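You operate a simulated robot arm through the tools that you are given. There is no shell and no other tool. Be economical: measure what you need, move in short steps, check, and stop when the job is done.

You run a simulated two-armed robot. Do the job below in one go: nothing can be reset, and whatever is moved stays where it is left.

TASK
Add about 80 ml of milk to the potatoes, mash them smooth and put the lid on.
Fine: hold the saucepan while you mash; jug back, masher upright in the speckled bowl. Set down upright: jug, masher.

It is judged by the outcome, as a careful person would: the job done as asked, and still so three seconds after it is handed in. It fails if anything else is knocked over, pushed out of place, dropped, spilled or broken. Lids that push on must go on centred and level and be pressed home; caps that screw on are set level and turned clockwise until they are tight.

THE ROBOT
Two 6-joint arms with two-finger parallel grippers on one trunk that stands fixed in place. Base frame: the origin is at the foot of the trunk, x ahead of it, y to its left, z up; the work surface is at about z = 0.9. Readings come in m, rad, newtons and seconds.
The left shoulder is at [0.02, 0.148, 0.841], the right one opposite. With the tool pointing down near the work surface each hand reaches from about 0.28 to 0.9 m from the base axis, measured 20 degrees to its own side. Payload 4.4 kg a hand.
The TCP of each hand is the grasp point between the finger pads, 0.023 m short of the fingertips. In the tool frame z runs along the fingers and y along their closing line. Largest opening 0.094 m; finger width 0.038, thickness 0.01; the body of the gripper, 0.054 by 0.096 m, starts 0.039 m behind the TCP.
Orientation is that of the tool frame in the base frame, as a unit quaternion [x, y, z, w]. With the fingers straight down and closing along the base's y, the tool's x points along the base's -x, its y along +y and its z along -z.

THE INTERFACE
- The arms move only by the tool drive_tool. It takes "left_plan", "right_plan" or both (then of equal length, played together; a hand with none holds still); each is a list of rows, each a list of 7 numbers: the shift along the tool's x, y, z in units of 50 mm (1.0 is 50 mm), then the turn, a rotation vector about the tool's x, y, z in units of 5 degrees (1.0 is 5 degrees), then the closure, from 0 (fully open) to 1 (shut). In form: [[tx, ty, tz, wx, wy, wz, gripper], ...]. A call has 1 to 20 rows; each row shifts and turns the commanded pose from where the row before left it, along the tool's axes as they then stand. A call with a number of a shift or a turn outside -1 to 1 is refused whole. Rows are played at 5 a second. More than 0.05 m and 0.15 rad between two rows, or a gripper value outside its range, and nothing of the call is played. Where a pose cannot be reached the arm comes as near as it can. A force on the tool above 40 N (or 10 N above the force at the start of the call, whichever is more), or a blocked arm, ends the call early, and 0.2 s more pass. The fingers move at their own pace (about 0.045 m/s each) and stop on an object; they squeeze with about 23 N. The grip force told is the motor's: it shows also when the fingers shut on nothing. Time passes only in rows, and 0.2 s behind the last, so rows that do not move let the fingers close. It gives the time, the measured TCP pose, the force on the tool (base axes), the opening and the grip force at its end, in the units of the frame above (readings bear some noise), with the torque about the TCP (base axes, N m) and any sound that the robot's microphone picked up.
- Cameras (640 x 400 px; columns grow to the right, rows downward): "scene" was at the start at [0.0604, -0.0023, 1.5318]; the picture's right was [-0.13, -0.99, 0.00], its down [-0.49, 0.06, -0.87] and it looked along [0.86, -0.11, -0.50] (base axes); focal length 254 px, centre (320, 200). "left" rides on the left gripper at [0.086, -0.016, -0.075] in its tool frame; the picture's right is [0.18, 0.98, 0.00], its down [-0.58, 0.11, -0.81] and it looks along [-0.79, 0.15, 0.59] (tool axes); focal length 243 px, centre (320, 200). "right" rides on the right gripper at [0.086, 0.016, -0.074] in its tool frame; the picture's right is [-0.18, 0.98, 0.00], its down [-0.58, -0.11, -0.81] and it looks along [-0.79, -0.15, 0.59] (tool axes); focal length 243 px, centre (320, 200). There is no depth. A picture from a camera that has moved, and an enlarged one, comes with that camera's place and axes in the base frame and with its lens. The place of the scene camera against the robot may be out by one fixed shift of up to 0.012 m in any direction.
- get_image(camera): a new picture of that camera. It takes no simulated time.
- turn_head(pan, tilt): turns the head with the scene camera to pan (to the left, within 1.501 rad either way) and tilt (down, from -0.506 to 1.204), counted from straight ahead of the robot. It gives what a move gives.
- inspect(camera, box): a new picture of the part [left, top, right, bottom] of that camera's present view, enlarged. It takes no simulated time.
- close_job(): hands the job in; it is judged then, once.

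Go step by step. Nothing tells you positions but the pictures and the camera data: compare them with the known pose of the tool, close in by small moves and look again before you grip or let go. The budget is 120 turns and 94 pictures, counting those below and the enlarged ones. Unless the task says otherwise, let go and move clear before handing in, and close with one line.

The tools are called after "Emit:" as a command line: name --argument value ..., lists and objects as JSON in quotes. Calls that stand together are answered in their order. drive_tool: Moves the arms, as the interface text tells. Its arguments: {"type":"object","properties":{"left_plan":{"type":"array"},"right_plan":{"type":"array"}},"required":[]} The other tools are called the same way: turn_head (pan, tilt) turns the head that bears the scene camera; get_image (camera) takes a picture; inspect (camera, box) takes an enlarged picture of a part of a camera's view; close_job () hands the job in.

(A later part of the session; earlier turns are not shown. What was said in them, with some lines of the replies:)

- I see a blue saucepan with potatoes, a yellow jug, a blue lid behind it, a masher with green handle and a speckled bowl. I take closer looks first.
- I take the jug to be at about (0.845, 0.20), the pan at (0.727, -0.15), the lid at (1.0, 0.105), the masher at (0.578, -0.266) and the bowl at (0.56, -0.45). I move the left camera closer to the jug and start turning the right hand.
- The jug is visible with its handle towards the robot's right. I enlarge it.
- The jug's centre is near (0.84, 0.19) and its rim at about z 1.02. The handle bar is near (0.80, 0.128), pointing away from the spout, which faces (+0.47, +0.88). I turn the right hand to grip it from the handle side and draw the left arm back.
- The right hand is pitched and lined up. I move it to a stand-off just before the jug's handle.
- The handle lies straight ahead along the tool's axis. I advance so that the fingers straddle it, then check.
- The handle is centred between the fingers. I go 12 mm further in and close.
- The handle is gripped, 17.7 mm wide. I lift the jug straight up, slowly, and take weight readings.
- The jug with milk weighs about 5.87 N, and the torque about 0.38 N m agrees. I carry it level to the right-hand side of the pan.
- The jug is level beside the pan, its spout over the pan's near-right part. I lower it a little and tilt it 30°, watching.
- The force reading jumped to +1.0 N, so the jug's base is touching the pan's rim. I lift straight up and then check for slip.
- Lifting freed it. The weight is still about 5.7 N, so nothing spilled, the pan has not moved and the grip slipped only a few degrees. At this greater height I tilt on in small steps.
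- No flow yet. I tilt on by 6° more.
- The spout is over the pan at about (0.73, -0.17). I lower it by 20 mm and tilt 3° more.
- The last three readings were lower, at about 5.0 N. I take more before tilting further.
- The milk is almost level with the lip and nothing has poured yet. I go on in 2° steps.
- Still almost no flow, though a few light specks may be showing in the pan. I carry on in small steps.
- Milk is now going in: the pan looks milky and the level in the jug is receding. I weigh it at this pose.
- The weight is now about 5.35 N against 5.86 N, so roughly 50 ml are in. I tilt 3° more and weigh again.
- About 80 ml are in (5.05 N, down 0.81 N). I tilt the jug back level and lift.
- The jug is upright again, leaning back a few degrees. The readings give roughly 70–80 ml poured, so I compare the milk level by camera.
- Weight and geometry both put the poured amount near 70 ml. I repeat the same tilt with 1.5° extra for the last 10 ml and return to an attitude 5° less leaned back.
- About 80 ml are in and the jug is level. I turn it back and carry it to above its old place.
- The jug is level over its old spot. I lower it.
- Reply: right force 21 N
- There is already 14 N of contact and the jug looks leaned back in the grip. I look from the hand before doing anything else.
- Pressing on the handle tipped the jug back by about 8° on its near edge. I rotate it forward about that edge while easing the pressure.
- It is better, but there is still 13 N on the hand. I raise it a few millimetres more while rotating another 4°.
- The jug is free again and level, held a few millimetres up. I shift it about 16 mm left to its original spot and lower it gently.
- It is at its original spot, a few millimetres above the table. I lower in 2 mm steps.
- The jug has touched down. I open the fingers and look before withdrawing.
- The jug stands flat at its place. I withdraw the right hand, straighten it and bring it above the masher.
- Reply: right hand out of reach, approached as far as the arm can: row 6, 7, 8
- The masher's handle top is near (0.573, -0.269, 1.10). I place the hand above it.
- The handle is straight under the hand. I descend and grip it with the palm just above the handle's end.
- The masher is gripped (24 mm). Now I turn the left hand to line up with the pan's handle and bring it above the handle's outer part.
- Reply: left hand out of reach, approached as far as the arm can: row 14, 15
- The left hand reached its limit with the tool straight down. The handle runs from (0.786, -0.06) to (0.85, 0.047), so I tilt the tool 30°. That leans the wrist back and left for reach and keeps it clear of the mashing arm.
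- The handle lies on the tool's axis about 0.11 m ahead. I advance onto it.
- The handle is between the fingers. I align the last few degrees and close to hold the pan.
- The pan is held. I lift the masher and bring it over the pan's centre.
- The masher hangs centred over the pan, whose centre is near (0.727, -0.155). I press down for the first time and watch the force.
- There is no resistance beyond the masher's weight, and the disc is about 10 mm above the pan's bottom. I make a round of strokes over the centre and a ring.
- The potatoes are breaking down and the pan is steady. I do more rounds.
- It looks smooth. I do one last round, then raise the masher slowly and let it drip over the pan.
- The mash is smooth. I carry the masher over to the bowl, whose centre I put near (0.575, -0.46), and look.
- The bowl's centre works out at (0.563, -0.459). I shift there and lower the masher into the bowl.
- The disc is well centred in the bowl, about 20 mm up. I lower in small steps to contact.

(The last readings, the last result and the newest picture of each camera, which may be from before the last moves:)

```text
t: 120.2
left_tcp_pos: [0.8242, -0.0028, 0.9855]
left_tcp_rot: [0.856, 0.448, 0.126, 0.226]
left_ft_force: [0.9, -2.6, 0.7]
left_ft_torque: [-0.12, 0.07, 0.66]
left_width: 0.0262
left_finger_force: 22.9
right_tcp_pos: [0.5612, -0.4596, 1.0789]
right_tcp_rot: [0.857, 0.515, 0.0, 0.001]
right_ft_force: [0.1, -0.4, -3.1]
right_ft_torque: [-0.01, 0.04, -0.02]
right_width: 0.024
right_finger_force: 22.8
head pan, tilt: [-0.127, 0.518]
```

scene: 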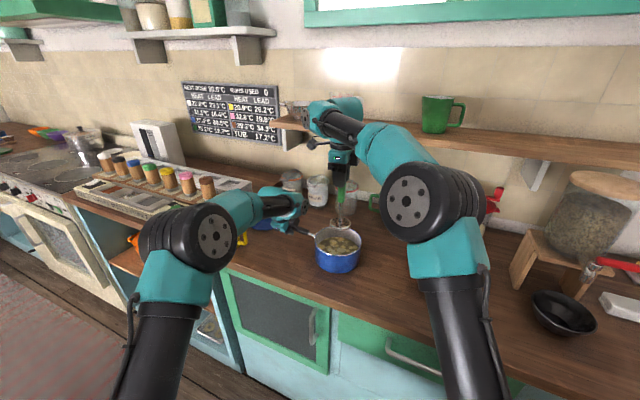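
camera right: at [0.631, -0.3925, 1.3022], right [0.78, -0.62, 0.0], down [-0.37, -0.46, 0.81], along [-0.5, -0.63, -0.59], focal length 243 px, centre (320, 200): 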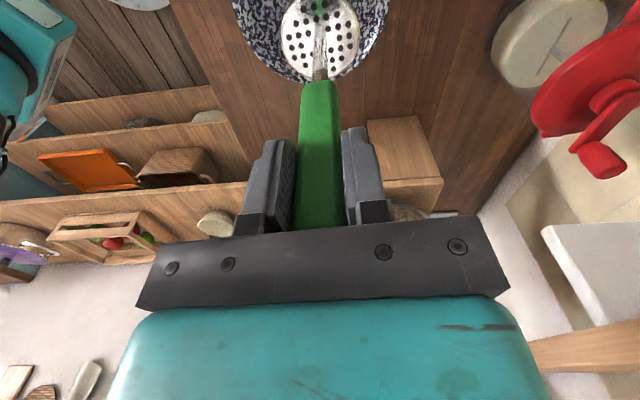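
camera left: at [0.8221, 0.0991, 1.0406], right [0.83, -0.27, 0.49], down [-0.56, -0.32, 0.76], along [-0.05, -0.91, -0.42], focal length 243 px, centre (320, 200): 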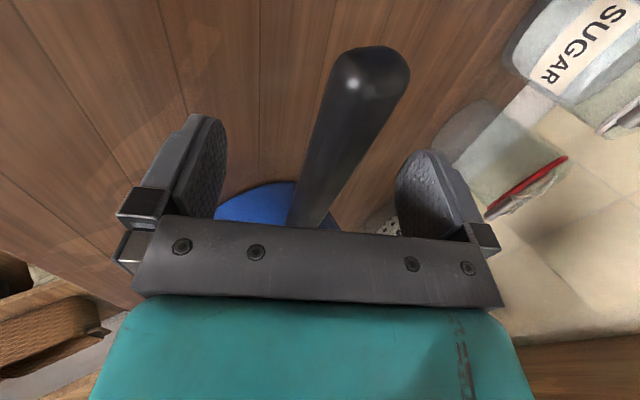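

Emit:
drive_tool --right_plan '[[0, 0, 0.04, 0, 0, 0, 1], [0, 0, 0, 0, 0, 0, 1]]'

Emit:
drive_tool --right_plan '[[0, 0, 0.03, 0, 0, 0, 1], [0, 0, 0, 0, 0, 0, 1]]'

Emit:
inspect --camera "scene" --box '[400, 220, 500, 320]'

```text
t: 120.8
left_tcp_pos: [0.8235, -0.0013, 0.9856]
left_tcp_rot: [0.855, 0.449, 0.127, 0.227]
left_ft_force: [1.6, -1.4, -1.1]
left_ft_torque: [-0.14, 0.08, 0.62]
left_width: 0.0264
left_finger_force: 23.2
right_tcp_pos: [0.5623, -0.4582, 1.0777]
right_tcp_rot: [0.857, 0.515, 0.0, -0.001]
right_ft_force: [-0.7, -0.4, -2.7]
right_ft_torque: [0.0, -0.02, 0.01]
right_width: 0.0237
right_finger_force: 23.2
head pan, tilt: [-0.127, 0.518]
```

```text
t: 121.4
left_tcp_pos: [0.8235, -0.0034, 0.9852]
left_tcp_rot: [0.855, 0.448, 0.126, 0.227]
left_ft_force: [2.2, -1.1, 0.0]
left_ft_torque: [-0.17, 0.05, 0.63]
left_width: 0.027
left_finger_force: 23.2
right_tcp_pos: [0.5612, -0.4585, 1.0753]
right_tcp_rot: [0.857, 0.515, 0.0, 0.0]
right_ft_force: [0.6, -0.4, -3.2]
right_ft_torque: [0.01, 0.01, 0.01]
right_width: 0.0239
right_finger_force: 23.2
head pan, tilt: [-0.127, 0.518]
```

```text
4.00 times, centred on (450, 270) of scene
camera zoom: at [0.0605, -0.0024, 1.5318], right [-0.13, -0.99, 0.0], down [-0.49, 0.06, -0.87], along [0.86, -0.11, -0.5], focal length 1014 px, centre (-200, -80)
```

zoom: 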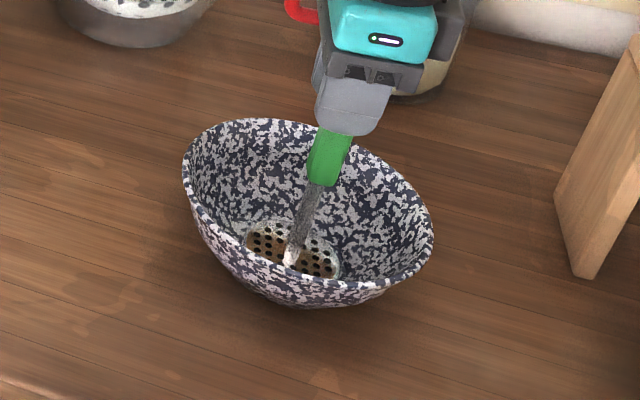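

Still no contact at 1.075. I keep lowering in fine steps.

Emit:
drive_tool --right_plan '[[0, 0, 0.03, 0, 0, 0, 1], [0, 0, 0, 0, 0, 0, 1]]'

Emit:
drive_tool --right_plan '[[0, 0, 0.03, 0, 0, 0, 1], [0, 0, 0, 0, 0, 0, 1]]'

Emit:
drive_tool --right_plan '[[0, 0, 0.03, 0, 0, 0, 1], [0, 0, 0, 0, 0, 0, 1]]'

```text
t: 122.0
left_tcp_pos: [0.8226, -0.003, 0.985]
left_tcp_rot: [0.856, 0.448, 0.126, 0.227]
left_ft_force: [2.5, -2.3, -0.1]
left_ft_torque: [-0.16, 0.1, 0.64]
left_width: 0.0267
left_finger_force: 23.4
right_tcp_pos: [0.5601, -0.4583, 1.0738]
right_tcp_rot: [0.857, 0.515, 0.0, 0.0]
right_ft_force: [0.3, 0.2, -3.3]
right_ft_torque: [0.0, -0.03, 0.04]
right_width: 0.0239
right_finger_force: 23.1
head pan, tilt: [-0.127, 0.518]
```

```text
t: 122.6
left_tcp_pos: [0.8237, -0.0015, 0.9855]
left_tcp_rot: [0.855, 0.449, 0.126, 0.227]
left_ft_force: [2.3, -2.9, 0.0]
left_ft_torque: [-0.12, 0.06, 0.75]
left_width: 0.0267
left_finger_force: 23.1
right_tcp_pos: [0.5612, -0.4575, 1.0729]
right_tcp_rot: [0.857, 0.516, 0.0, 0.0]
right_ft_force: [-2.9, 4.3, 18.9]
right_ft_torque: [-0.05, 0.71, -0.14]
right_width: 0.0238
right_finger_force: 22.7
head pan, tilt: [-0.127, 0.518]
```

```text
t: 123.2
left_tcp_pos: [0.8236, -0.0019, 0.986]
left_tcp_rot: [0.855, 0.449, 0.126, 0.227]
left_ft_force: [0.3, -3.2, -0.3]
left_ft_torque: [-0.37, 0.21, 0.62]
left_width: 0.0267
left_finger_force: 23.1
right_tcp_pos: [0.5609, -0.4579, 1.0714]
right_tcp_rot: [0.857, 0.515, -0.001, 0.001]
right_ft_force: [-2.0, 5.0, 22.2]
right_ft_torque: [0.24, 0.46, -0.07]
right_width: 0.0241
right_finger_force: 22.8
head pan, tilt: [-0.127, 0.518]
```

Contact. I ease the pressure, then open slowly and check that it stands.

Emit:
drive_tool --right_plan '[[0, 0, -0.04, 0, 0, 0, 1], [0, 0, 0, 0, 0, 0, 0.68], [0, 0, 0, 0, 0, 0, 0.68], [0, 0, 0, 0, 0, 0, 0.68]]'

Emit:
inspect --camera "scene" --box '[400, 200, 500, 300]'

Emit:
inspect --camera "right" --box '[160, 0, 480, 240]'

```text
t: 124.2
left_tcp_pos: [0.8226, -0.0019, 0.985]
left_tcp_rot: [0.855, 0.448, 0.127, 0.227]
left_ft_force: [-0.4, 0.4, -0.2]
left_ft_torque: [0.24, 0.08, -0.67]
left_width: 0.0264
left_finger_force: 22.9
right_tcp_pos: [0.563, -0.4583, 1.0724]
right_tcp_rot: [0.857, 0.515, 0.0, 0.001]
right_ft_force: [0.7, -0.7, 0.4]
right_ft_torque: [0.0, 0.02, 0.01]
right_width: 0.0305
right_finger_force: 0.0
head pan, tilt: [-0.127, 0.518]
```

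```text
4.00 times, centred on (450, 250) of scene
camera zoom: at [0.0604, -0.0023, 1.5318], right [-0.13, -0.99, 0.0], down [-0.49, 0.06, -0.87], along [0.86, -0.11, -0.5], focal length 1014 px, centre (-200, 0)
```

zoom: 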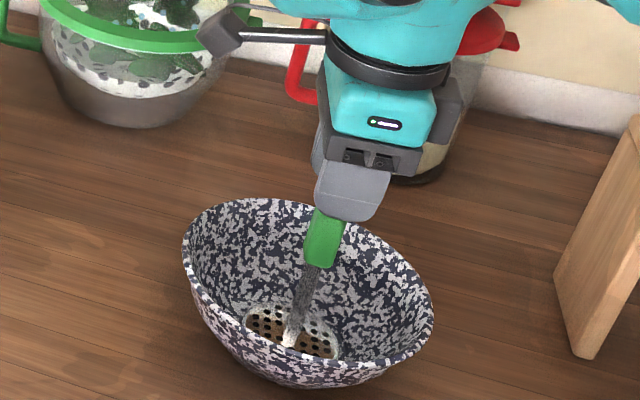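

```text
1.67 times, centred on (320, 120) of right
camera zoom: at [0.6161, -0.3912, 1.1469], right [0.78, -0.62, 0.0], down [-0.37, -0.46, 0.81], along [-0.5, -0.63, -0.59], focal length 404 px, centre (320, 333)
```

zoom: 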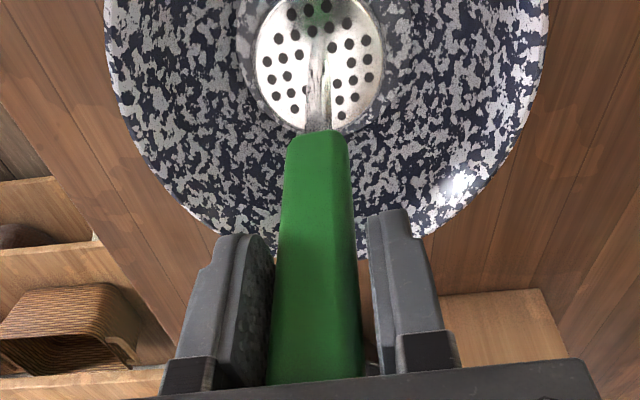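

It stands between the open fingers. I open further, step by step, then rise.

Emit:
drive_tool --right_plan '[[0, 0, 0, 0, 0, 0, 0.5], [0, 0, 0, 0, 0, 0, 0.3], [0, 0, 0, 0, 0, 0, 0], [0, 0, 0, 0, 0, 0, 0], [0, 0, 0, 0, 0, 0, 0], [0, 0, 0, 0, 0, 0, 0]]'

Emit:
inspect --camera "right" --box '[160, 0, 480, 240]'

```text
t: 125.6
left_tcp_pos: [0.8241, -0.0024, 0.9853]
left_tcp_rot: [0.856, 0.447, 0.127, 0.227]
left_ft_force: [2.0, -1.1, 0.7]
left_ft_torque: [-0.27, 0.22, 0.52]
left_width: 0.0265
left_finger_force: 23.1
right_tcp_pos: [0.562, -0.4586, 1.0724]
right_tcp_rot: [0.857, 0.515, 0.0, 0.001]
right_ft_force: [0.5, -0.5, -0.5]
right_ft_torque: [0.02, 0.0, 0.04]
right_width: 0.0938
right_finger_force: 0.0
head pan, tilt: [-0.127, 0.518]
```

```text
1.67 times, centred on (320, 120) of right
camera zoom: at [0.6161, -0.3912, 1.147], right [0.78, -0.62, 0.0], down [-0.37, -0.46, 0.81], along [-0.5, -0.63, -0.59], focal length 404 px, centre (320, 333)
```

zoom: 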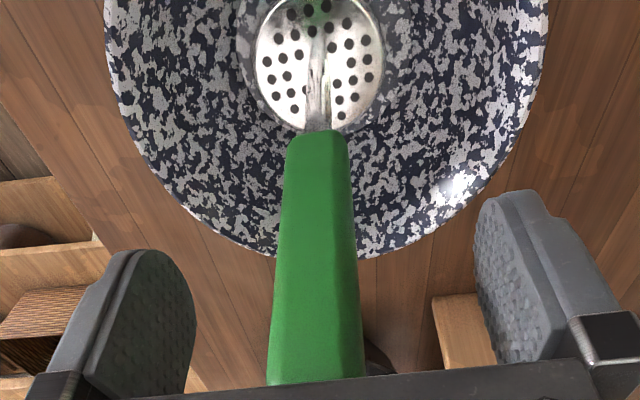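

The masher stands upright in the bowl. I raise the right hand clear and release the pan handle with the left, backing it off.

Emit:
drive_tool --left_plan '[[0, 0, 0, 0, 0, 0, 0.6], [0, 0, 0, 0, 0, 0, 0.2], [0, 0, 0, 0, 0, 0, 0], [0, 0, 0, 0, 0, 0, 0], [0, 0, -0.5, 0, 0, 0, 0], [0, 0, -0.8, 0, 0, 0, 0], [0, 0, -0.8, 0, 0, 0, 0], [0, 0, -0.9, 0, 0, 0, 0], [0, 0, 0, 1, 0, 0, 0], [0, 0, 0, 1, 0, 0, 0], [0, 0, 0, 1, 0, 0, 0], [0, 0, 0, 1, 0, 0, 0], [0, 0, 0, 1, 0, 0, 0], [0, 0, 0, 1, 0, 0, 0], [-0.21, -0.73, -0.6, 0, 0, 0, 0], [-0.21, -0.73, -0.6, 0, 0, 0, 0], [-0.21, -0.73, -0.6, 0, 0, 0, 0], [-0.21, -0.73, -0.6, 0, 0, 0, 0], [-0.21, -0.73, -0.6, 0, 0, 0, 0]]' --right_plan '[[0, 0, -0.3, 0, 0, 0, 0], [0, 0, -0.5, 0, 0, 0, 0], [0, 0, -0.6, 0, 0, 0, 0], [0, 0, -0.8, 0, 0, 0, 0], [0, 0, -0.8, 0, 0, 0, 0], [0, 0, -0.8, 0, 0, 0, 0], [0, 0, -0.8, 0, 0, 0, 0], [0, 0, -0.8, 0, 0, 0, 0], [-0.5, 0, 0, 0, 0, 0, 0], [-0.5, 0, 0, 0, 0, 0, 0], [0, 0, 0, 0, 0, 0, 0], [0, 0, 0, 0, 0, 0, 0], [0, 0, 0, 0, 0, 0, 0], [0, 0, 0, 0, 0, 0, 0], [0, 0, 0, 0, 0, 0, 0], [0, 0, 0, 0, 0, 0, 0], [0, 0, 0, 0, 0, 0, 0], [0, 0, 0, 0, 0, 0, 0], [0, 0, 0, 0, 0, 0, 0]]'

Emit:
drive_tool --left_plan '[[0, 0, 0, 0, 0, 1, 0], [0, 0, 0, 0, 0, 1, 0], [0, 0, 0, 0, 0, 1, 0], [0, 0, 0, 0, 0, 1, 0], [0, 0, 0, 0, 0, 1, 0], [0, 0, 0, 0, 0, 1, 0], [0, 0, 0, 0, 0, 1, 0], [0, 0, 0, 0, 0, 1, 0], [0, 0, 0, 0, 0, 1, 0], [0, 0, 0, 0, 0, 1, 0], [0, 0, 0, 0, 0, 1, 0]]'

Emit:
get_image --camera "scene"

```text
t: 129.6
left_tcp_pos: [0.5786, 0.0964, 1.2631]
left_tcp_rot: [0.885, 0.465, 0.006, -0.003]
left_ft_force: [0.2, 0.3, -0.5]
left_ft_torque: [0.04, 0.03, 0.01]
left_width: 0.094
left_finger_force: 0.2
right_tcp_pos: [0.5374, -0.502, 1.3419]
right_tcp_rot: [0.857, 0.515, -0.001, 0.0]
right_ft_force: [0.0, 1.5, -0.5]
right_ft_torque: [0.01, 0.02, 0.0]
right_width: 0.0941
right_finger_force: 0.1
head pan, tilt: [-0.127, 0.518]
```

```text
t: 132.0
left_tcp_pos: [0.5789, 0.0969, 1.2636]
left_tcp_rot: [1.0, 0.005, 0.004, -0.005]
left_ft_force: [-0.9, 1.0, -0.8]
left_ft_torque: [0.02, 0.02, -0.04]
left_width: 0.0939
left_finger_force: 0.0
right_tcp_pos: [0.5368, -0.5028, 1.3445]
right_tcp_rot: [0.857, 0.515, 0.0, 0.0]
right_ft_force: [-0.3, -0.1, 0.2]
right_ft_torque: [-0.02, 0.02, -0.02]
right_width: 0.094
right_finger_force: 0.1
head pan, tilt: [-0.127, 0.518]
```

```text
21 pictures are left
```

scene: 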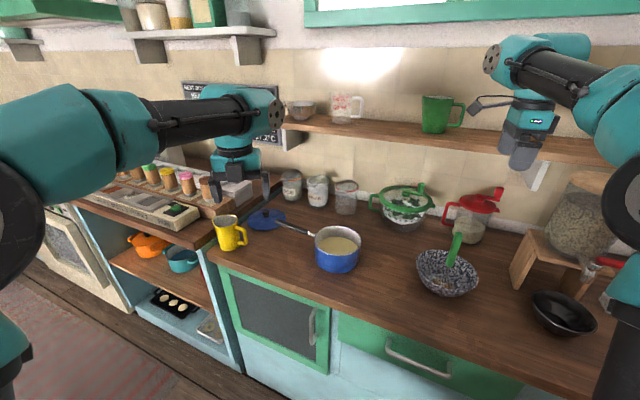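

All is in order. I pitch the left hand 45° forward and move it to a stand-off before the lid's knob.

Emit:
drive_tool --left_plan '[[0, 0, 0, 0, 1, 0, 0], [0, 0, 0, 0, 1, 0, 0], [0, 0, 0, 0, 1, 0, 0], [0, 0, 0, 0, 1, 0, 0], [0, 0, 0, 0, 1, 0, 0], [0, 0, 0, 0, 1, 0, 0], [0, 0, 0, 0, 1, 0, 0], [0, 0, 0, 0, 1, 0, 0], [0, 0, 0, 0, 1, 0, 0], [0.154, -0.007, 0.861, 0, 0, 0, 0], [0.154, -0.007, 0.861, 0, 0, 0, 0], [0.154, -0.007, 0.861, 0, 0, 0, 0], [0.154, -0.007, 0.861, 0, 0, 0, 0], [0.154, -0.007, 0.861, 0, 0, 0, 0], [0.154, -0.007, 0.861, 0, 0, 0, 0], [0.154, -0.007, 0.861, 0, 0, 0, 0], [0.154, -0.007, 0.861, 0, 0, 0, 0], [0.154, -0.007, 0.861, 0, 0, 0, 0], [0, 0, 0, 0, 0, 0, 0]]'

Emit:
get_image --camera "left"

Emit:
inspect --camera "scene" --box '[200, 160, 320, 260]'

```text
t: 136.0
left_tcp_pos: [0.9047, 0.1034, 1.0402]
left_tcp_rot: [0.922, 0.002, 0.388, -0.006]
left_ft_force: [0.0, 0.4, 0.0]
left_ft_torque: [-0.03, 0.0, 0.01]
left_width: 0.0941
left_finger_force: 0.0
right_tcp_pos: [0.5376, -0.5014, 1.3422]
right_tcp_rot: [0.857, 0.515, 0.0, 0.0]
right_ft_force: [0.3, 0.0, -0.4]
right_ft_torque: [-0.04, -0.02, 0.0]
right_width: 0.0938
right_finger_force: 0.1
head pan, tilt: [-0.127, 0.518]
```

```text
20 pictures are left
camera left: at [0.9116, 0.1177, 1.1554], right [0.14, -0.98, 0.12], down [-0.98, -0.12, 0.15], along [-0.13, -0.14, -0.98], focal length 243 px, centre (320, 200)
```

left: 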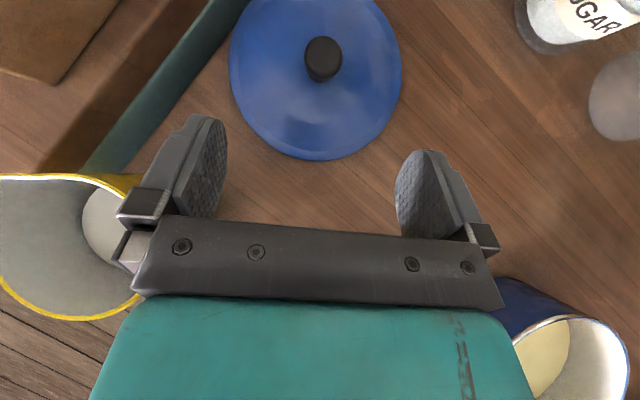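

```text
4.00 times, centred on (260, 210) of scene
camera zoom: at [0.0604, -0.0023, 1.5318], right [-0.13, -0.99, 0.0], down [-0.49, 0.06, -0.87], along [0.86, -0.11, -0.5], focal length 1014 px, centre (560, 160)
```

zoom: 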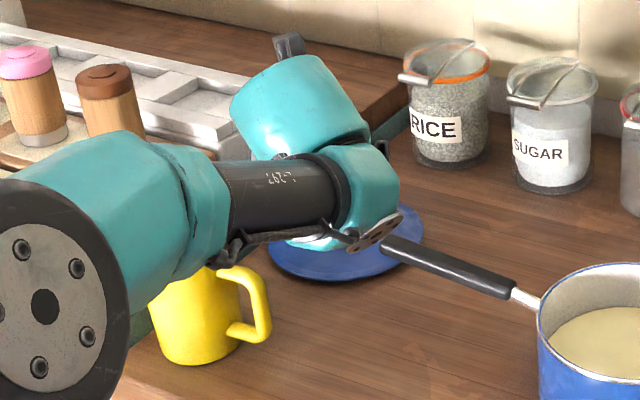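

The knob is at about (1.002, 0.103, 0.95). I yaw 10° to keep clear of the jug and advance most of the way.

Emit:
drive_tool --left_plan '[[0, 0, 0, 0.71, 0, -0.7, 0], [0, 0, 0, 0.71, 0, -0.7, 0], [0, 0.117, 0.567, 0, 0, 0, 0], [0, 0.117, 0.567, 0, 0, 0, 0], [0, 0.117, 0.567, 0, 0, 0, 0], [0, 0, 0, 0, 0, 0, 0]]'

Emit:
get_image --camera "left"

```text
t: 137.4
left_tcp_pos: [0.9674, 0.1004, 0.9828]
left_tcp_rot: [0.918, 0.083, 0.385, -0.04]
left_ft_force: [0.0, 0.5, 0.6]
left_ft_torque: [-0.01, -0.02, 0.02]
left_width: 0.0942
left_finger_force: 0.1
right_tcp_pos: [0.5365, -0.5028, 1.3433]
right_tcp_rot: [0.857, 0.515, 0.001, 0.0]
right_ft_force: [-0.1, 0.6, 0.8]
right_ft_torque: [-0.04, -0.03, 0.0]
right_width: 0.0941
right_finger_force: 0.2
head pan, tilt: [-0.127, 0.518]
```

```text
18 pictures are left
camera left: at [0.9711, 0.115, 1.0983], right [0.31, -0.94, 0.12], down [-0.95, -0.29, 0.15], along [-0.1, -0.16, -0.98], focal length 243 px, centre (320, 200)
```

left: 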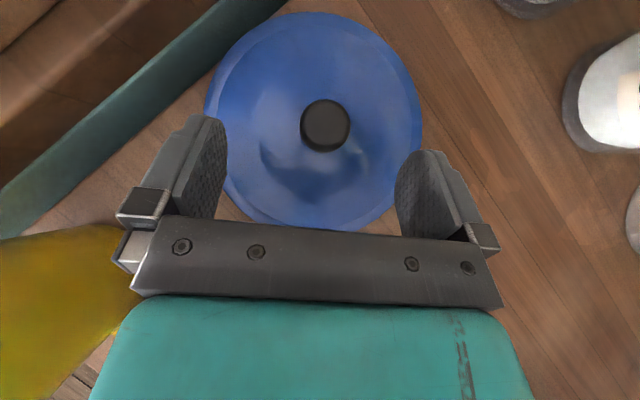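

The knob's top is near z 0.957, centred at (0.999, 0.103). I advance the last 33 mm and close.

Emit:
drive_tool --left_plan '[[0.02, 0.03, 0.34, 0, 0, 0, 0], [0.02, 0.03, 0.33, 0, 0, 0, 0], [0, 0, 0, 0, 0, 0, 0]]'

Emit:
inspect --camera "left" --box '[180, 60, 460, 260]'

```text
t: 138.2
left_tcp_pos: [0.9833, 0.1016, 0.959]
left_tcp_rot: [0.918, 0.082, 0.385, -0.039]
left_ft_force: [-0.5, -0.2, 0.4]
left_ft_torque: [0.01, 0.01, 0.02]
left_width: 0.0941
left_finger_force: 0.1
left hand out of reach, approached as far as the arm can: row 2
right_tcp_pos: [0.5368, -0.502, 1.3436]
right_tcp_rot: [0.857, 0.515, 0.001, -0.001]
right_ft_force: [-0.4, 0.5, 0.1]
right_ft_torque: [0.03, -0.01, 0.01]
right_width: 0.0941
right_finger_force: 0.2
head pan, tilt: [-0.127, 0.518]
```

```text
2.00 times, centred on (320, 160) of left
camera zoom: at [0.9872, 0.1163, 1.0743], right [0.31, -0.94, 0.12], down [-0.95, -0.29, 0.15], along [-0.1, -0.16, -0.98], focal length 485 px, centre (320, 280)
```

zoom: 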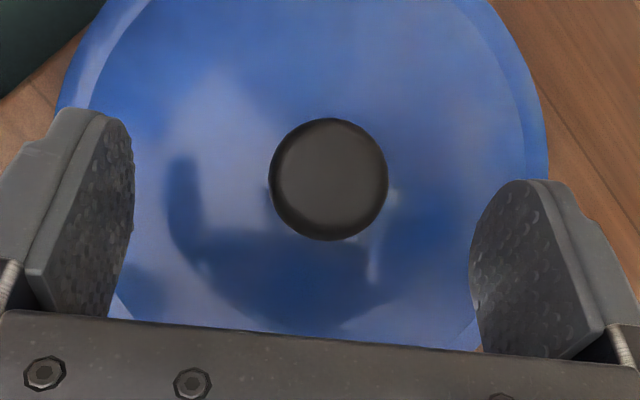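

The arm is just at its reach limit. I flatten the pitch by 5° and come in another centimetre.

Emit:
drive_tool --left_plan '[[0, 0, 0, 0, 0.5, 0, 0], [0, 0, 0, 0, 0.5, 0, 0], [0.055, 0, 0.1, 0, 0, 0, 0], [0.055, 0, 0.1, 0, 0, 0, 0], [0, 0, 0, 0, 0, 0, 0]]'

Emit:
inspect --camera "left" --box '[180, 60, 460, 260]'

Emit:
inspect --camera "scene" --box '[210, 170, 330, 260]'

```text
t: 139.4
left_tcp_pos: [0.9933, 0.1031, 0.9547]
left_tcp_rot: [0.9, 0.08, 0.426, -0.043]
left_ft_force: [-0.1, 0.0, 0.4]
left_ft_torque: [0.04, 0.01, 0.02]
left_width: 0.094
left_finger_force: 0.0
right_tcp_pos: [0.5363, -0.503, 1.3433]
right_tcp_rot: [0.856, 0.516, 0.0, 0.0]
right_ft_force: [0.7, -0.6, -0.1]
right_ft_torque: [0.01, 0.0, -0.01]
right_width: 0.0938
right_finger_force: 0.1
head pan, tilt: [-0.127, 0.518]
```

```text
2.00 times, centred on (320, 160) of left
camera zoom: at [0.9875, 0.1166, 1.0713], right [0.29, -0.95, 0.13], down [-0.96, -0.29, 0.06], along [-0.02, -0.14, -0.99], focal length 485 px, centre (320, 280)
```

zoom: 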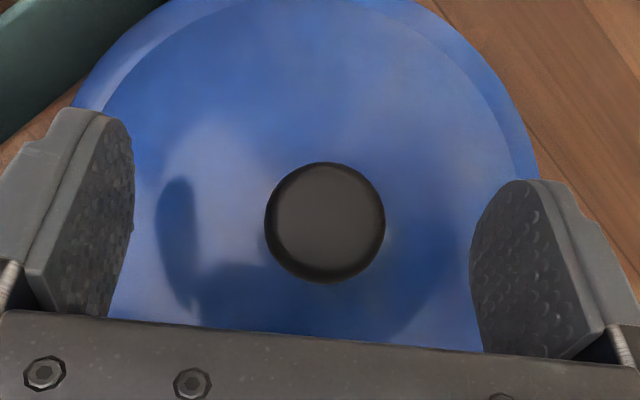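

```text
4.44 times, centred on (270, 215) of scene
camera zoom: at [0.0604, -0.0023, 1.5318], right [-0.13, -0.99, 0.0], down [-0.49, 0.06, -0.87], along [0.86, -0.11, -0.5], focal length 1127 px, centre (542, 133)
```

zoom: 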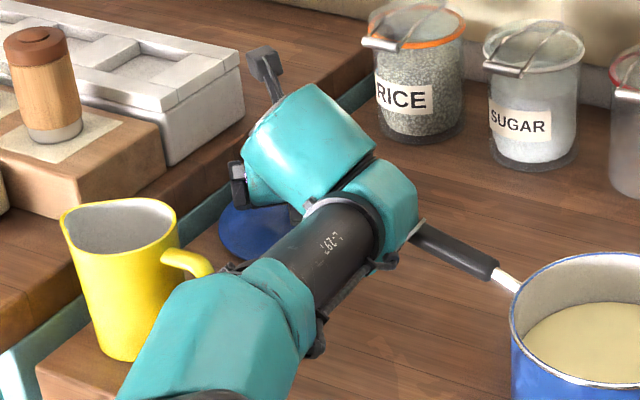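

The knob sits between the pads. I close on it.

Emit:
drive_tool --left_plan '[[0, 0, 0, 0, 0, 0, 1], [0, 0, 0, 0, 0, 0, 1], [0, 0, 0, 0, 0, 0, 1], [0, 0, 0, 0, 0, 0, 1], [0, 0, 0, 0, 0, 0, 1], [0, 0, 0, 0, 0, 0, 1]]'

```text
t: 140.8
left_tcp_pos: [0.993, 0.1038, 0.9565]
left_tcp_rot: [0.9, 0.08, 0.425, -0.044]
left_ft_force: [0.0, -0.5, 1.0]
left_ft_torque: [0.0, -0.03, -0.01]
left_width: 0.0309
left_finger_force: 23.0
right_tcp_pos: [0.5367, -0.5022, 1.3423]
right_tcp_rot: [0.857, 0.515, 0.0, 0.001]
right_ft_force: [0.3, -0.1, -0.3]
right_ft_torque: [-0.03, -0.02, 0.0]
right_width: 0.0942
right_finger_force: 0.0
head pan, tilt: [-0.127, 0.518]
```

The knob is gripped, 31 mm wide. I lift the lid up and slightly back, within reach.

Emit:
drive_tool --left_plan '[[0.132, -0.018, -0.217, 0, 0, 0, 1], [0.264, -0.036, -0.435, 0, 0, 0, 1], [0.264, -0.036, -0.435, 0, 0, 0, 1], [0.264, -0.036, -0.435, 0, 0, 0, 1], [0.264, -0.036, -0.435, 0, 0, 0, 1], [0.132, -0.018, -0.217, 0, 0, 0, 1], [0, 0, 0, 0, 0, 0, 1]]'

Emit:
get_image --camera "left"

Emit:
inspect --camera "scene" --box '[210, 150, 370, 270]'

```text
t: 142.4
left_tcp_pos: [0.9512, 0.102, 1.0756]
left_tcp_rot: [0.901, 0.081, 0.424, -0.044]
left_ft_force: [0.3, -0.1, -2.0]
left_ft_torque: [-0.05, 0.02, -0.03]
left_width: 0.031
left_finger_force: 22.6
right_tcp_pos: [0.5374, -0.5016, 1.3431]
right_tcp_rot: [0.858, 0.514, 0.0, 0.0]
right_ft_force: [0.3, 0.2, -0.3]
right_ft_torque: [0.0, 0.01, 0.04]
right_width: 0.0941
right_finger_force: 0.1
head pan, tilt: [-0.127, 0.518]
```

```text
14 pictures are left
camera left: at [0.9455, 0.1153, 1.1907], right [0.29, -0.95, 0.13], down [-0.96, -0.29, 0.06], along [-0.02, -0.14, -0.99], focal length 243 px, centre (320, 200)
```

left: 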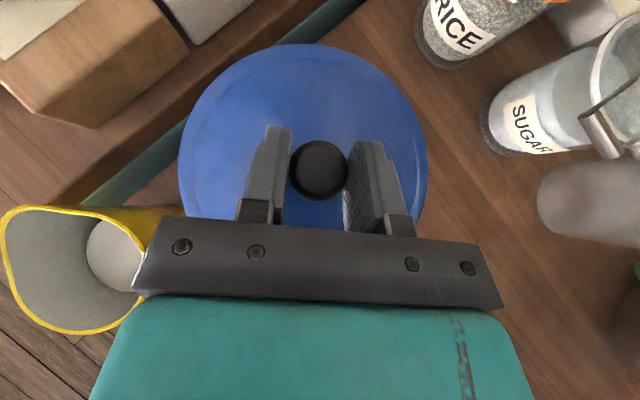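

```text
3.33 times, centred on (290, 210) of scene
camera zoom: at [0.0605, -0.0023, 1.5318], right [-0.13, -0.99, 0.0], down [-0.49, 0.06, -0.87], along [0.86, -0.11, -0.5], focal length 845 px, centre (420, 167)
```

zoom: 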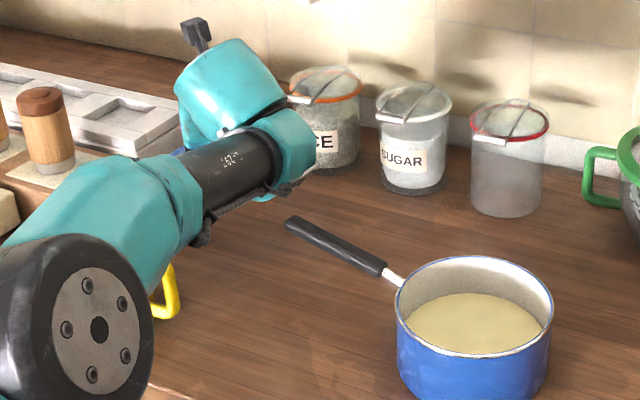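

The lid is held level. I carry it first right and up away from the jug, then over the pan, whose centre is near (0.725, -0.148).

Emit:
drive_tool --left_plan '[[0.043, 0.55, -0.43, 0, 0, 0, 1], [0.043, 0.55, -0.43, 0, 0, 0, 1], [-0.347, 0.378, -0.505, 0, 0, 0, 1], [-0.347, 0.378, -0.505, 0, 0, 0, 1], [-0.347, 0.378, -0.505, 0, 0, 0, 1], [-0.347, 0.378, -0.505, 0, 0, 0, 1], [-0.347, 0.378, -0.505, 0, 0, 0, 1], [-0.347, 0.378, -0.505, 0, 0, 0, 1], [-0.347, 0.378, -0.505, 0, 0, 0, 1], [-0.347, 0.378, -0.505, 0, 0, 0, 1], [0, 0, 0, 0, 0, 0, 1], [0, 0, 0, 0, 0, 0, 1]]'

Emit:
inspect --camera "scene" --box '[270, 160, 410, 280]'

Emit:
get_image --camera "left"

```text
t: 145.0
left_tcp_pos: [0.7188, -0.1494, 1.1279]
left_tcp_rot: [0.9, 0.081, 0.426, -0.044]
left_ft_force: [0.1, 0.1, -2.5]
left_ft_torque: [-0.02, -0.01, 0.0]
left_width: 0.0311
left_finger_force: 23.0
right_tcp_pos: [0.5365, -0.5022, 1.3428]
right_tcp_rot: [0.857, 0.515, 0.0, -0.001]
right_ft_force: [0.1, 0.6, 0.3]
right_ft_torque: [0.01, 0.03, 0.04]
right_width: 0.0941
right_finger_force: 0.0
head pan, tilt: [-0.127, 0.518]
```

```text
3.33 times, centred on (340, 220) of scene
camera zoom: at [0.0605, -0.0023, 1.5318], right [-0.13, -0.99, 0.0], down [-0.49, 0.06, -0.87], along [0.86, -0.11, -0.5], focal length 845 px, centre (253, 133)
```

zoom: 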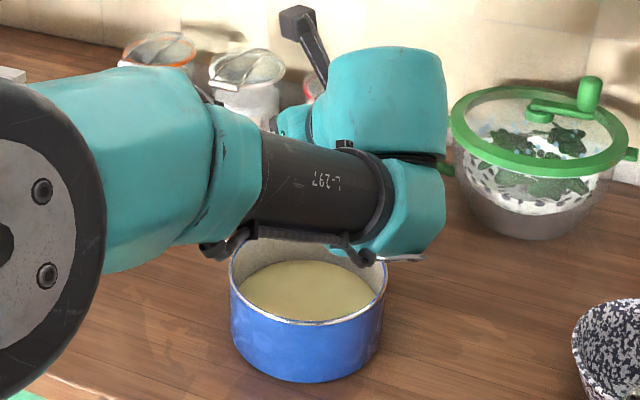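

```text
11 pictures are left
camera left: at [0.7128, -0.1362, 1.2432], right [0.29, -0.95, 0.13], down [-0.96, -0.29, 0.06], along [-0.02, -0.15, -0.99], focal length 243 px, centre (320, 200)
```

left: 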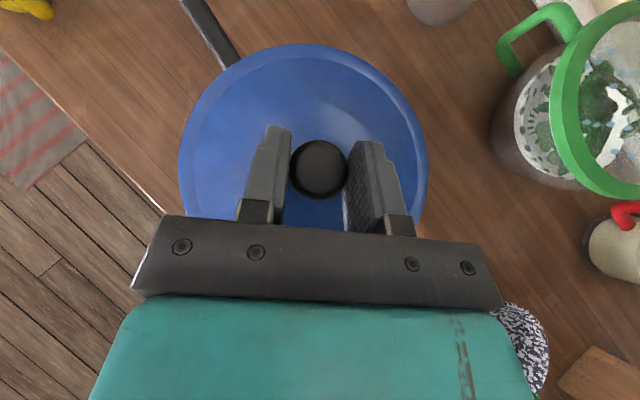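

The left wrist hides the lid from the scene camera. I turn the right hand round so its camera can watch the lid and pan from the right.

Emit:
drive_tool --right_plan '[[0, 0, 0, 0, 0, -1, 0], [0, 0, 0, 0, 0, -1, 0], [0, 0, 0, 0, 0, -1, 0], [0, 0, 0, 0, 0, -1, 0], [0, 0, 0, 0, 0, -1, 0], [0, 0, 0, 0, 0, -1, 0], [0, 0, 0, 0, 0, -1, 0], [0, 0, 0, 0, 0, -1, 0], [0, 0, 0, 0, 0, -1, 0], [0, 0, 0, 0, 0, -1, 0], [0, 0, 0, 0, 0, -1, 0], [0, 0, 0, 0, 0, -1, 0], [0, 0, 0, 0, 0, -1, 0], [0, 0, 0, 0, 0, -1, 0], [0, 0, 0, 0, 0, -1, 0], [0, 0, 0, 0, 0, -1, 0], [0, 0, 0, 0, 0, -1, 0], [0, 0, 0, 0, 0, -1, 0], [0, 0, 0, 0, 0, -1, 0], [0, 0, 0, 0, 0, -1, 0]]'

Emit:
drive_tool --right_plan '[[0, 0, 0, 0, 0, -1, 0], [0, 0, 0, 0, 0, -1, 0], [0, 0, 0, 0, 0, -1, 0], [0, 0, 0, 0, 0, -1, 0], [0, 0, 0, 0, 0, -1, 0], [0, 0, 0, 0, 0, -1, 0], [0, 0, 0, 0, 0, -1, 0], [0, 0, 0, 0, 0, -1, 0], [0, 0, 0, 0, 0, -1, 0], [0, 0, 0, 0, 0, -1, 0], [0, 0, 0, 0, 0, -1, 0], [0, 0, 0, 0, 0, -1, 0], [0, 0, 0, 0, 0, -1, 0], [0, 0, 0, 0, 0, -1, 0], [0, 0, 0, 0, 0, -0.6, 0], [-0.59, 0.03, 0.6, 0, 0, 0, 0], [-0.59, 0.03, 0.6, 0, 0, 0, 0], [-0.59, 0.03, 0.6, 0, 0, 0, 0], [-0.59, 0.03, 0.6, 0, 0, 0, 0]]'

Emit:
get_image --camera "right"

```text
t: 149.2
left_tcp_pos: [0.7183, -0.1497, 1.1277]
left_tcp_rot: [0.901, 0.08, 0.425, -0.044]
left_ft_force: [0.1, 0.5, -2.0]
left_ft_torque: [0.01, 0.01, -0.02]
left_width: 0.0306
left_finger_force: 23.3
right_tcp_pos: [0.5374, -0.5017, 1.3434]
right_tcp_rot: [0.156, 0.988, 0.0, 0.0]
right_ft_force: [-0.9, 0.6, 0.9]
right_ft_torque: [0.04, 0.01, 0.02]
right_width: 0.094
right_finger_force: 0.1
head pan, tilt: [-0.127, 0.518]
```

```text
t: 153.2
left_tcp_pos: [0.7175, -0.1496, 1.129]
left_tcp_rot: [0.901, 0.08, 0.425, -0.043]
left_ft_force: [0.3, 0.0, -2.4]
left_ft_torque: [0.03, 0.01, 0.01]
left_width: 0.0307
left_finger_force: 23.4
right_tcp_pos: [0.6031, -0.4015, 1.223]
right_tcp_rot: [-0.462, 0.887, 0.0, 0.0]
right_ft_force: [-0.5, -0.4, 0.1]
right_ft_torque: [0.05, -0.03, 0.02]
right_width: 0.0939
right_finger_force: 0.0
head pan, tilt: [-0.127, 0.518]
```

```text
10 pictures are left
camera right: at [0.5387, -0.4637, 1.2975], right [-0.7, 0.72, 0.0], down [0.42, 0.41, 0.81], along [0.58, 0.56, -0.59], focal length 243 px, centre (320, 200)
```

right: 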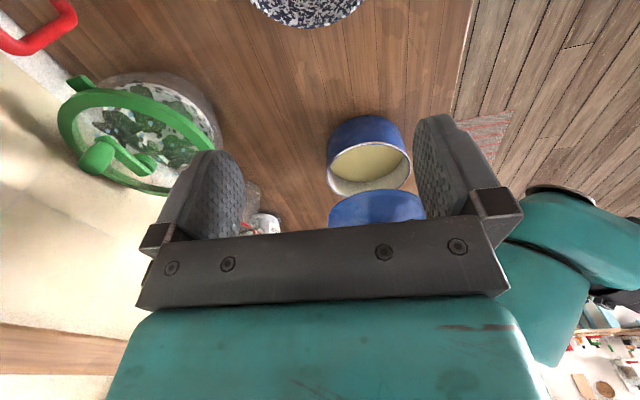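

I enlarge the pan and lid in this view.

Emit:
inspect --camera "right" --box '[300, 100, 440, 230]'

```text
3.08 times, centred on (370, 165) of right
camera zoom: at [0.5387, -0.4637, 1.2975], right [-0.7, 0.72, 0.0], down [0.42, 0.41, 0.81], along [0.58, 0.56, -0.59], focal length 746 px, centre (166, 308)
```

zoom: 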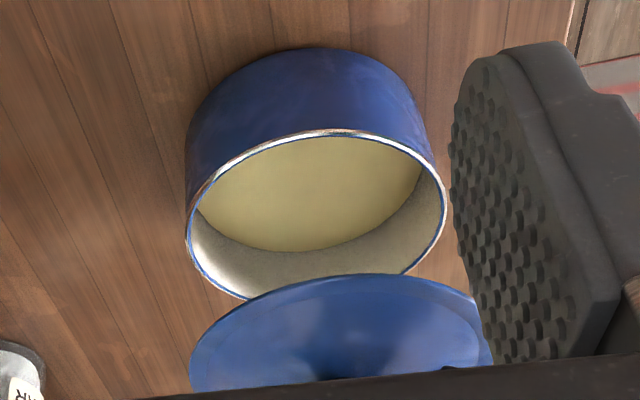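

By combining the views I put the pan's centre at (0.7235, -0.151). I lower the lid to about 15 mm above the rim with a small correction and look again.

Emit:
drive_tool --left_plan '[[-0.31, 0.029, 0.2375, 0, 0, 0, 1], [-0.31, 0.029, 0.2375, 0, 0, 0, 1], [-0.31, 0.029, 0.2375, 0, 0, 0, 1], [-0.31, 0.029, 0.2375, 0, 0, 0, 1], [0, 0, 0, 0, 0, 0, 1]]'

Emit:
inspect --camera "right" --box '[300, 100, 440, 230]'

```text
t: 154.4
left_tcp_pos: [0.7179, -0.1555, 1.048]
left_tcp_rot: [0.9, 0.081, 0.425, -0.043]
left_ft_force: [0.0, 0.8, -1.7]
left_ft_torque: [-0.01, -0.01, 0.01]
left_width: 0.0309
left_finger_force: 22.8
right_tcp_pos: [0.6024, -0.402, 1.2224]
right_tcp_rot: [-0.462, 0.887, 0.0, -0.001]
right_ft_force: [0.5, 0.5, 0.2]
right_ft_torque: [-0.03, 0.0, 0.02]
right_width: 0.0939
right_finger_force: 0.1
head pan, tilt: [-0.127, 0.518]
```

```text
3.08 times, centred on (370, 165) of right
camera zoom: at [0.539, -0.4637, 1.2974], right [-0.7, 0.71, 0.0], down [0.42, 0.41, 0.81], along [0.58, 0.56, -0.59], focal length 746 px, centre (166, 308)
```

zoom: 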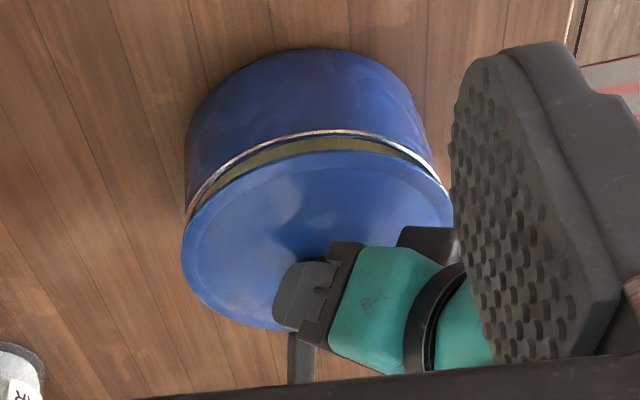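

The lid now lines up with the pan within a couple of millimetres. I lower it in small steps until it seats.

Emit:
drive_tool --left_plan '[[-0.062, 0, 0.0506, 0, 0, 0, 1], [-0.062, 0, 0.0506, 0, 0, 0, 1], [0, 0, 0, 0, 0, 0, 1]]'

Emit:
drive_tool --left_plan '[[-0.062, 0, 0.0506, 0, 0, 0, 1], [0, 0, 0, 0, 0, 0, 1]]'

Emit:
drive_tool --left_plan '[[-0.047, 0, 0.038, 0, 0, 0, 1], [0, 0, 0, 0, 0, 0, 1]]'

```text
t: 155.2
left_tcp_pos: [0.7175, -0.1551, 1.0401]
left_tcp_rot: [0.9, 0.08, 0.426, -0.043]
left_ft_force: [-0.3, 0.8, -1.8]
left_ft_torque: [-0.01, 0.05, 0.0]
left_width: 0.0307
left_finger_force: 22.5
right_tcp_pos: [0.6029, -0.4024, 1.2226]
right_tcp_rot: [-0.461, 0.887, 0.0, 0.001]
right_ft_force: [-0.7, 0.2, -0.4]
right_ft_torque: [-0.01, 0.0, -0.01]
right_width: 0.0943
right_finger_force: 0.1
head pan, tilt: [-0.127, 0.518]
```

```text
t: 155.8
left_tcp_pos: [0.7164, -0.1556, 1.0359]
left_tcp_rot: [0.901, 0.081, 0.424, -0.044]
left_ft_force: [-0.6, 0.3, -1.0]
left_ft_torque: [-0.04, -0.01, -0.01]
left_width: 0.0308
left_finger_force: 23.8
right_tcp_pos: [0.6024, -0.4022, 1.2234]
right_tcp_rot: [-0.462, 0.887, 0.0, 0.0]
right_ft_force: [-0.1, -0.2, 0.8]
right_ft_torque: [-0.01, -0.02, 0.0]
right_width: 0.0939
right_finger_force: 0.0
head pan, tilt: [-0.127, 0.518]
```

```text
t: 156.4
left_tcp_pos: [0.7167, -0.1549, 1.0327]
left_tcp_rot: [0.9, 0.08, 0.425, -0.043]
left_ft_force: [0.2, -0.1, -1.8]
left_ft_torque: [-0.05, -0.01, -0.01]
left_width: 0.0306
left_finger_force: 23.0
right_tcp_pos: [0.6023, -0.4017, 1.2226]
right_tcp_rot: [-0.462, 0.887, 0.0, 0.0]
right_ft_force: [-0.1, -0.3, -0.5]
right_ft_torque: [0.0, -0.01, 0.03]
right_width: 0.0941
right_finger_force: 0.1
head pan, tilt: [-0.127, 0.518]
```

No contact yet at z 1.033. I continue in 2 mm steps.

Emit:
drive_tool --left_plan '[[-0.031, 0, 0.0253, 0, 0, 0, 1], [0, 0, 0, 0, 0, 0, 1]]'

Emit:
drive_tool --left_plan '[[-0.031, 0, 0.0253, 0, 0, 0, 1], [0, 0, 0, 0, 0, 0, 1]]'

Emit:
drive_tool --left_plan '[[-0.031, 0, 0.0253, 0, 0, 0, 1], [0, 0, 0, 0, 0, 0, 1]]'

Emit:
inspect --camera "right" --box '[300, 100, 440, 230]'

```text
t: 157.0
left_tcp_pos: [0.7168, -0.155, 1.0318]
left_tcp_rot: [0.9, 0.082, 0.425, -0.044]
left_ft_force: [1.8, 2.6, -0.5]
left_ft_torque: [0.01, 0.02, -0.06]
left_width: 0.0305
left_finger_force: 22.5
right_tcp_pos: [0.6023, -0.4012, 1.2228]
right_tcp_rot: [-0.462, 0.887, 0.0, 0.0]
right_ft_force: [-0.6, 0.6, 0.4]
right_ft_torque: [0.04, -0.02, 0.0]
right_width: 0.0939
right_finger_force: 0.0
head pan, tilt: [-0.127, 0.518]
```

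```text
t: 157.6
left_tcp_pos: [0.7177, -0.1549, 1.03]
left_tcp_rot: [0.9, 0.082, 0.426, -0.043]
left_ft_force: [4.6, 1.8, 13.3]
left_ft_torque: [0.01, -0.1, -0.12]
left_width: 0.0305
left_finger_force: 22.4
right_tcp_pos: [0.601, -0.4009, 1.223]
right_tcp_rot: [-0.462, 0.887, -0.001, 0.0]
right_ft_force: [-0.6, 0.8, 0.1]
right_ft_torque: [0.05, 0.01, 0.0]
right_width: 0.0939
right_finger_force: 0.1
head pan, tilt: [-0.127, 0.518]
```

```text
t: 158.2
left_tcp_pos: [0.7169, -0.1559, 1.0277]
left_tcp_rot: [0.9, 0.081, 0.426, -0.043]
left_ft_force: [1.8, 3.9, 21.9]
left_ft_torque: [0.07, -0.18, -0.01]
left_width: 0.0308
left_finger_force: 23.3
right_tcp_pos: [0.6029, -0.4011, 1.2238]
right_tcp_rot: [-0.461, 0.887, 0.0, 0.001]
right_ft_force: [0.7, -0.4, 0.6]
right_ft_torque: [0.01, 0.0, -0.02]
right_width: 0.0941
right_finger_force: 0.1
head pan, tilt: [-0.127, 0.518]
```

```text
3.08 times, centred on (370, 165) of right
camera zoom: at [0.5387, -0.4635, 1.2976], right [-0.7, 0.71, 0.0], down [0.42, 0.41, 0.81], along [0.58, 0.56, -0.59], focal length 746 px, centre (166, 308)
```

zoom: 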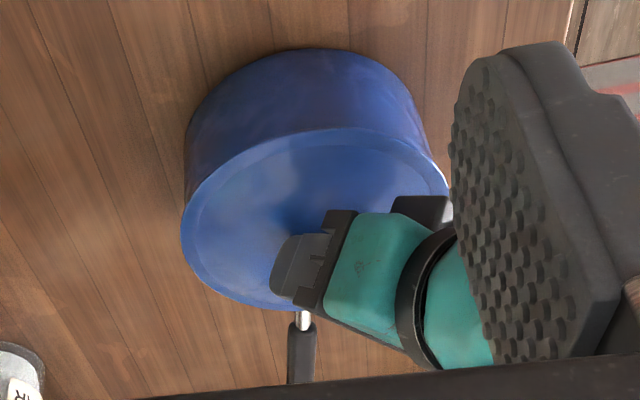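

The lid is seated, covering the rim evenly under about 22 N. I ease off, open and back away.

Emit:
drive_tool --left_plan '[[0.03, 0, -0.025, 0, 0, 0, 1], [0, 0, 0, 0, 0, 0, 0.55], [0, 0, 0, 0, 0, 0, 0.3], [0, 0, 0, 0, 0, 0, 0], [0, 0, 0, 0, 0, 0, 0], [0, 0, -0.4, 0, 0, 0, 0], [0, 0, -0.8, 0, 0, 0, 0], [0, 0, -0.9, 0, 0, 0, 0], [0, 0, -0.9, 0, 0, 0, 0], [0.5, -0.5, -0.6, 0, 0, 0, 0], [0.5, -0.5, -0.6, 0, 0, 0, 0], [0.5, -0.5, -0.6, 0, 0, 0, 0], [0.3, -0.8, -0.3, 0, 0, 0, 0], [0.3, -0.8, -0.3, 0, 0, 0, 0], [0.3, -0.8, -0.3, 0, 0, 0, 0]]'

Emit:
inspect --camera "right" --box '[300, 100, 440, 230]'

Emit:
get_image --camera "scene"

```text
t: 161.4
left_tcp_pos: [0.5404, 0.0049, 1.3032]
left_tcp_rot: [0.901, 0.08, 0.424, -0.044]
left_ft_force: [1.5, -0.9, -0.5]
left_ft_torque: [-0.01, 0.0, 0.04]
left_width: 0.0942
left_finger_force: 0.0
right_tcp_pos: [0.6026, -0.4014, 1.2228]
right_tcp_rot: [-0.462, 0.887, 0.0, 0.0]
right_ft_force: [1.1, -0.6, -0.3]
right_ft_torque: [0.02, 0.03, -0.02]
right_width: 0.094
right_finger_force: 0.3
head pan, tilt: [-0.127, 0.518]
```

```text
3.08 times, centred on (370, 165) of right
camera zoom: at [0.5392, -0.4643, 1.2971], right [-0.7, 0.71, 0.0], down [0.42, 0.41, 0.81], along [0.58, 0.56, -0.59], focal length 746 px, centre (166, 308)
```

zoom: 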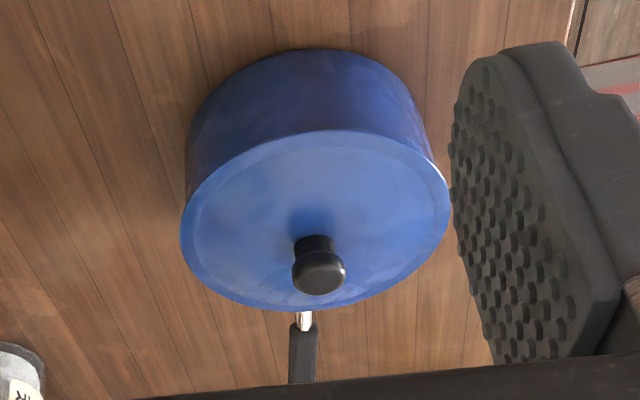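

```text
5 pictures are left
```

scene: 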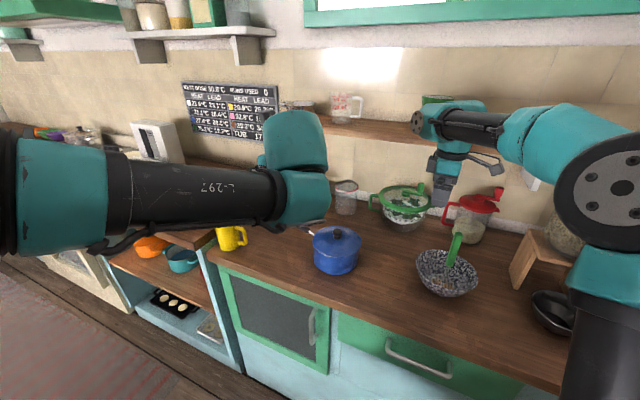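

The lid is on, and the jug and masher stand. I check the seating up close.

Emit:
inspect --camera "scene" --box '[300, 215, 380, 285]'

Emit:
inspect --camera "right" --box '[330, 120, 410, 200]'

```text
5.71 times, centred on (340, 250) of scene
camera zoom: at [0.0608, -0.0028, 1.5318], right [-0.13, -0.99, 0.0], down [-0.49, 0.06, -0.87], along [0.86, -0.11, -0.5], focal length 1449 px, centre (206, -86)
```

zoom: 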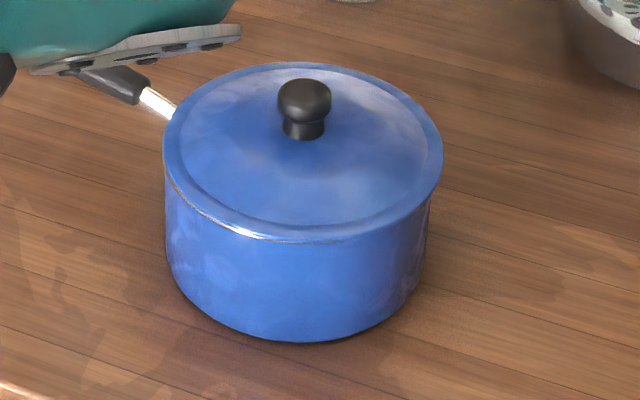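

```text
5.00 times, centred on (370, 160) of right
camera zoom: at [0.5392, -0.4643, 1.2971], right [-0.7, 0.71, 0.0], down [0.42, 0.41, 0.81], along [0.58, 0.56, -0.59], focal length 1213 px, centre (70, 400)
```

zoom: 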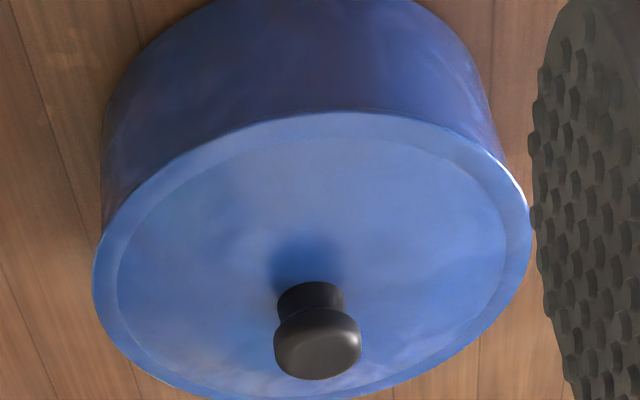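

The lid sits flat on the rim, centred within about 3 mm, with no gap. I raise the right hand well clear and then hand in.

Emit:
drive_tool --right_plan '[[0, 0, -0.7, 0, 0, 0, 0], [0, 0, -0.8, 0, 0, 0, 0], [0.5, 0, -0.5, 0, 0, 0, 0], [0, 0, 0, 0, 0, 0, 0], [0, 0, 0, 0, 0, 0, 0]]'

Emit:
inspect --camera "scene" --box '[200, 180, 520, 320]'

```text
t: 162.6
left_tcp_pos: [0.5388, 0.0048, 1.3043]
left_tcp_rot: [0.9, 0.082, 0.425, -0.045]
left_ft_force: [-0.4, 0.0, 0.3]
left_ft_torque: [-0.03, 0.0, 0.0]
left_width: 0.0939
left_finger_force: 0.0
right_tcp_pos: [0.5879, -0.4215, 1.3219]
right_tcp_rot: [-0.461, 0.887, 0.0, 0.0]
right_ft_force: [-0.2, -0.1, 0.7]
right_ft_torque: [0.01, 0.0, -0.03]
right_width: 0.094
right_finger_force: 0.1
head pan, tilt: [-0.127, 0.518]
```

```text
2.00 times, centred on (360, 250) of scene
camera zoom: at [0.0605, -0.0023, 1.5318], right [-0.13, -0.99, 0.0], down [-0.49, 0.06, -0.87], along [0.86, -0.11, -0.5], focal length 507 px, centre (240, 100)
```

zoom: 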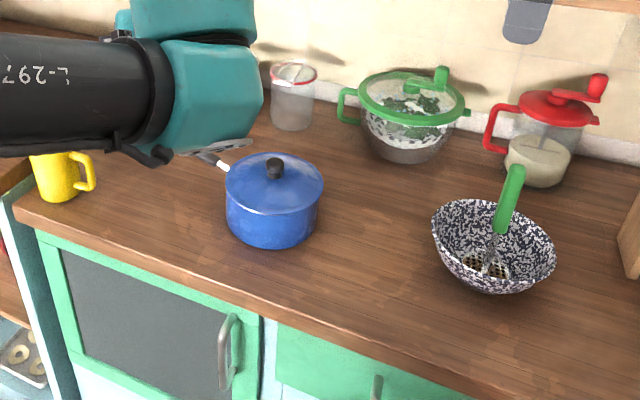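

The lid is on, the masher stands upright in the bowl, the jug is back and both hands are clear, so I hand the job in.

Emit:
close_job

```text
The job is handed in.
```

The potatoes have about 80 ml of milk (estimated from the jug's weight and tilt) and are mashed smooth. The lid is pressed on within about 3 mm of centre, the jug is back in its place, and the masher stands upright in the speckled bowl.
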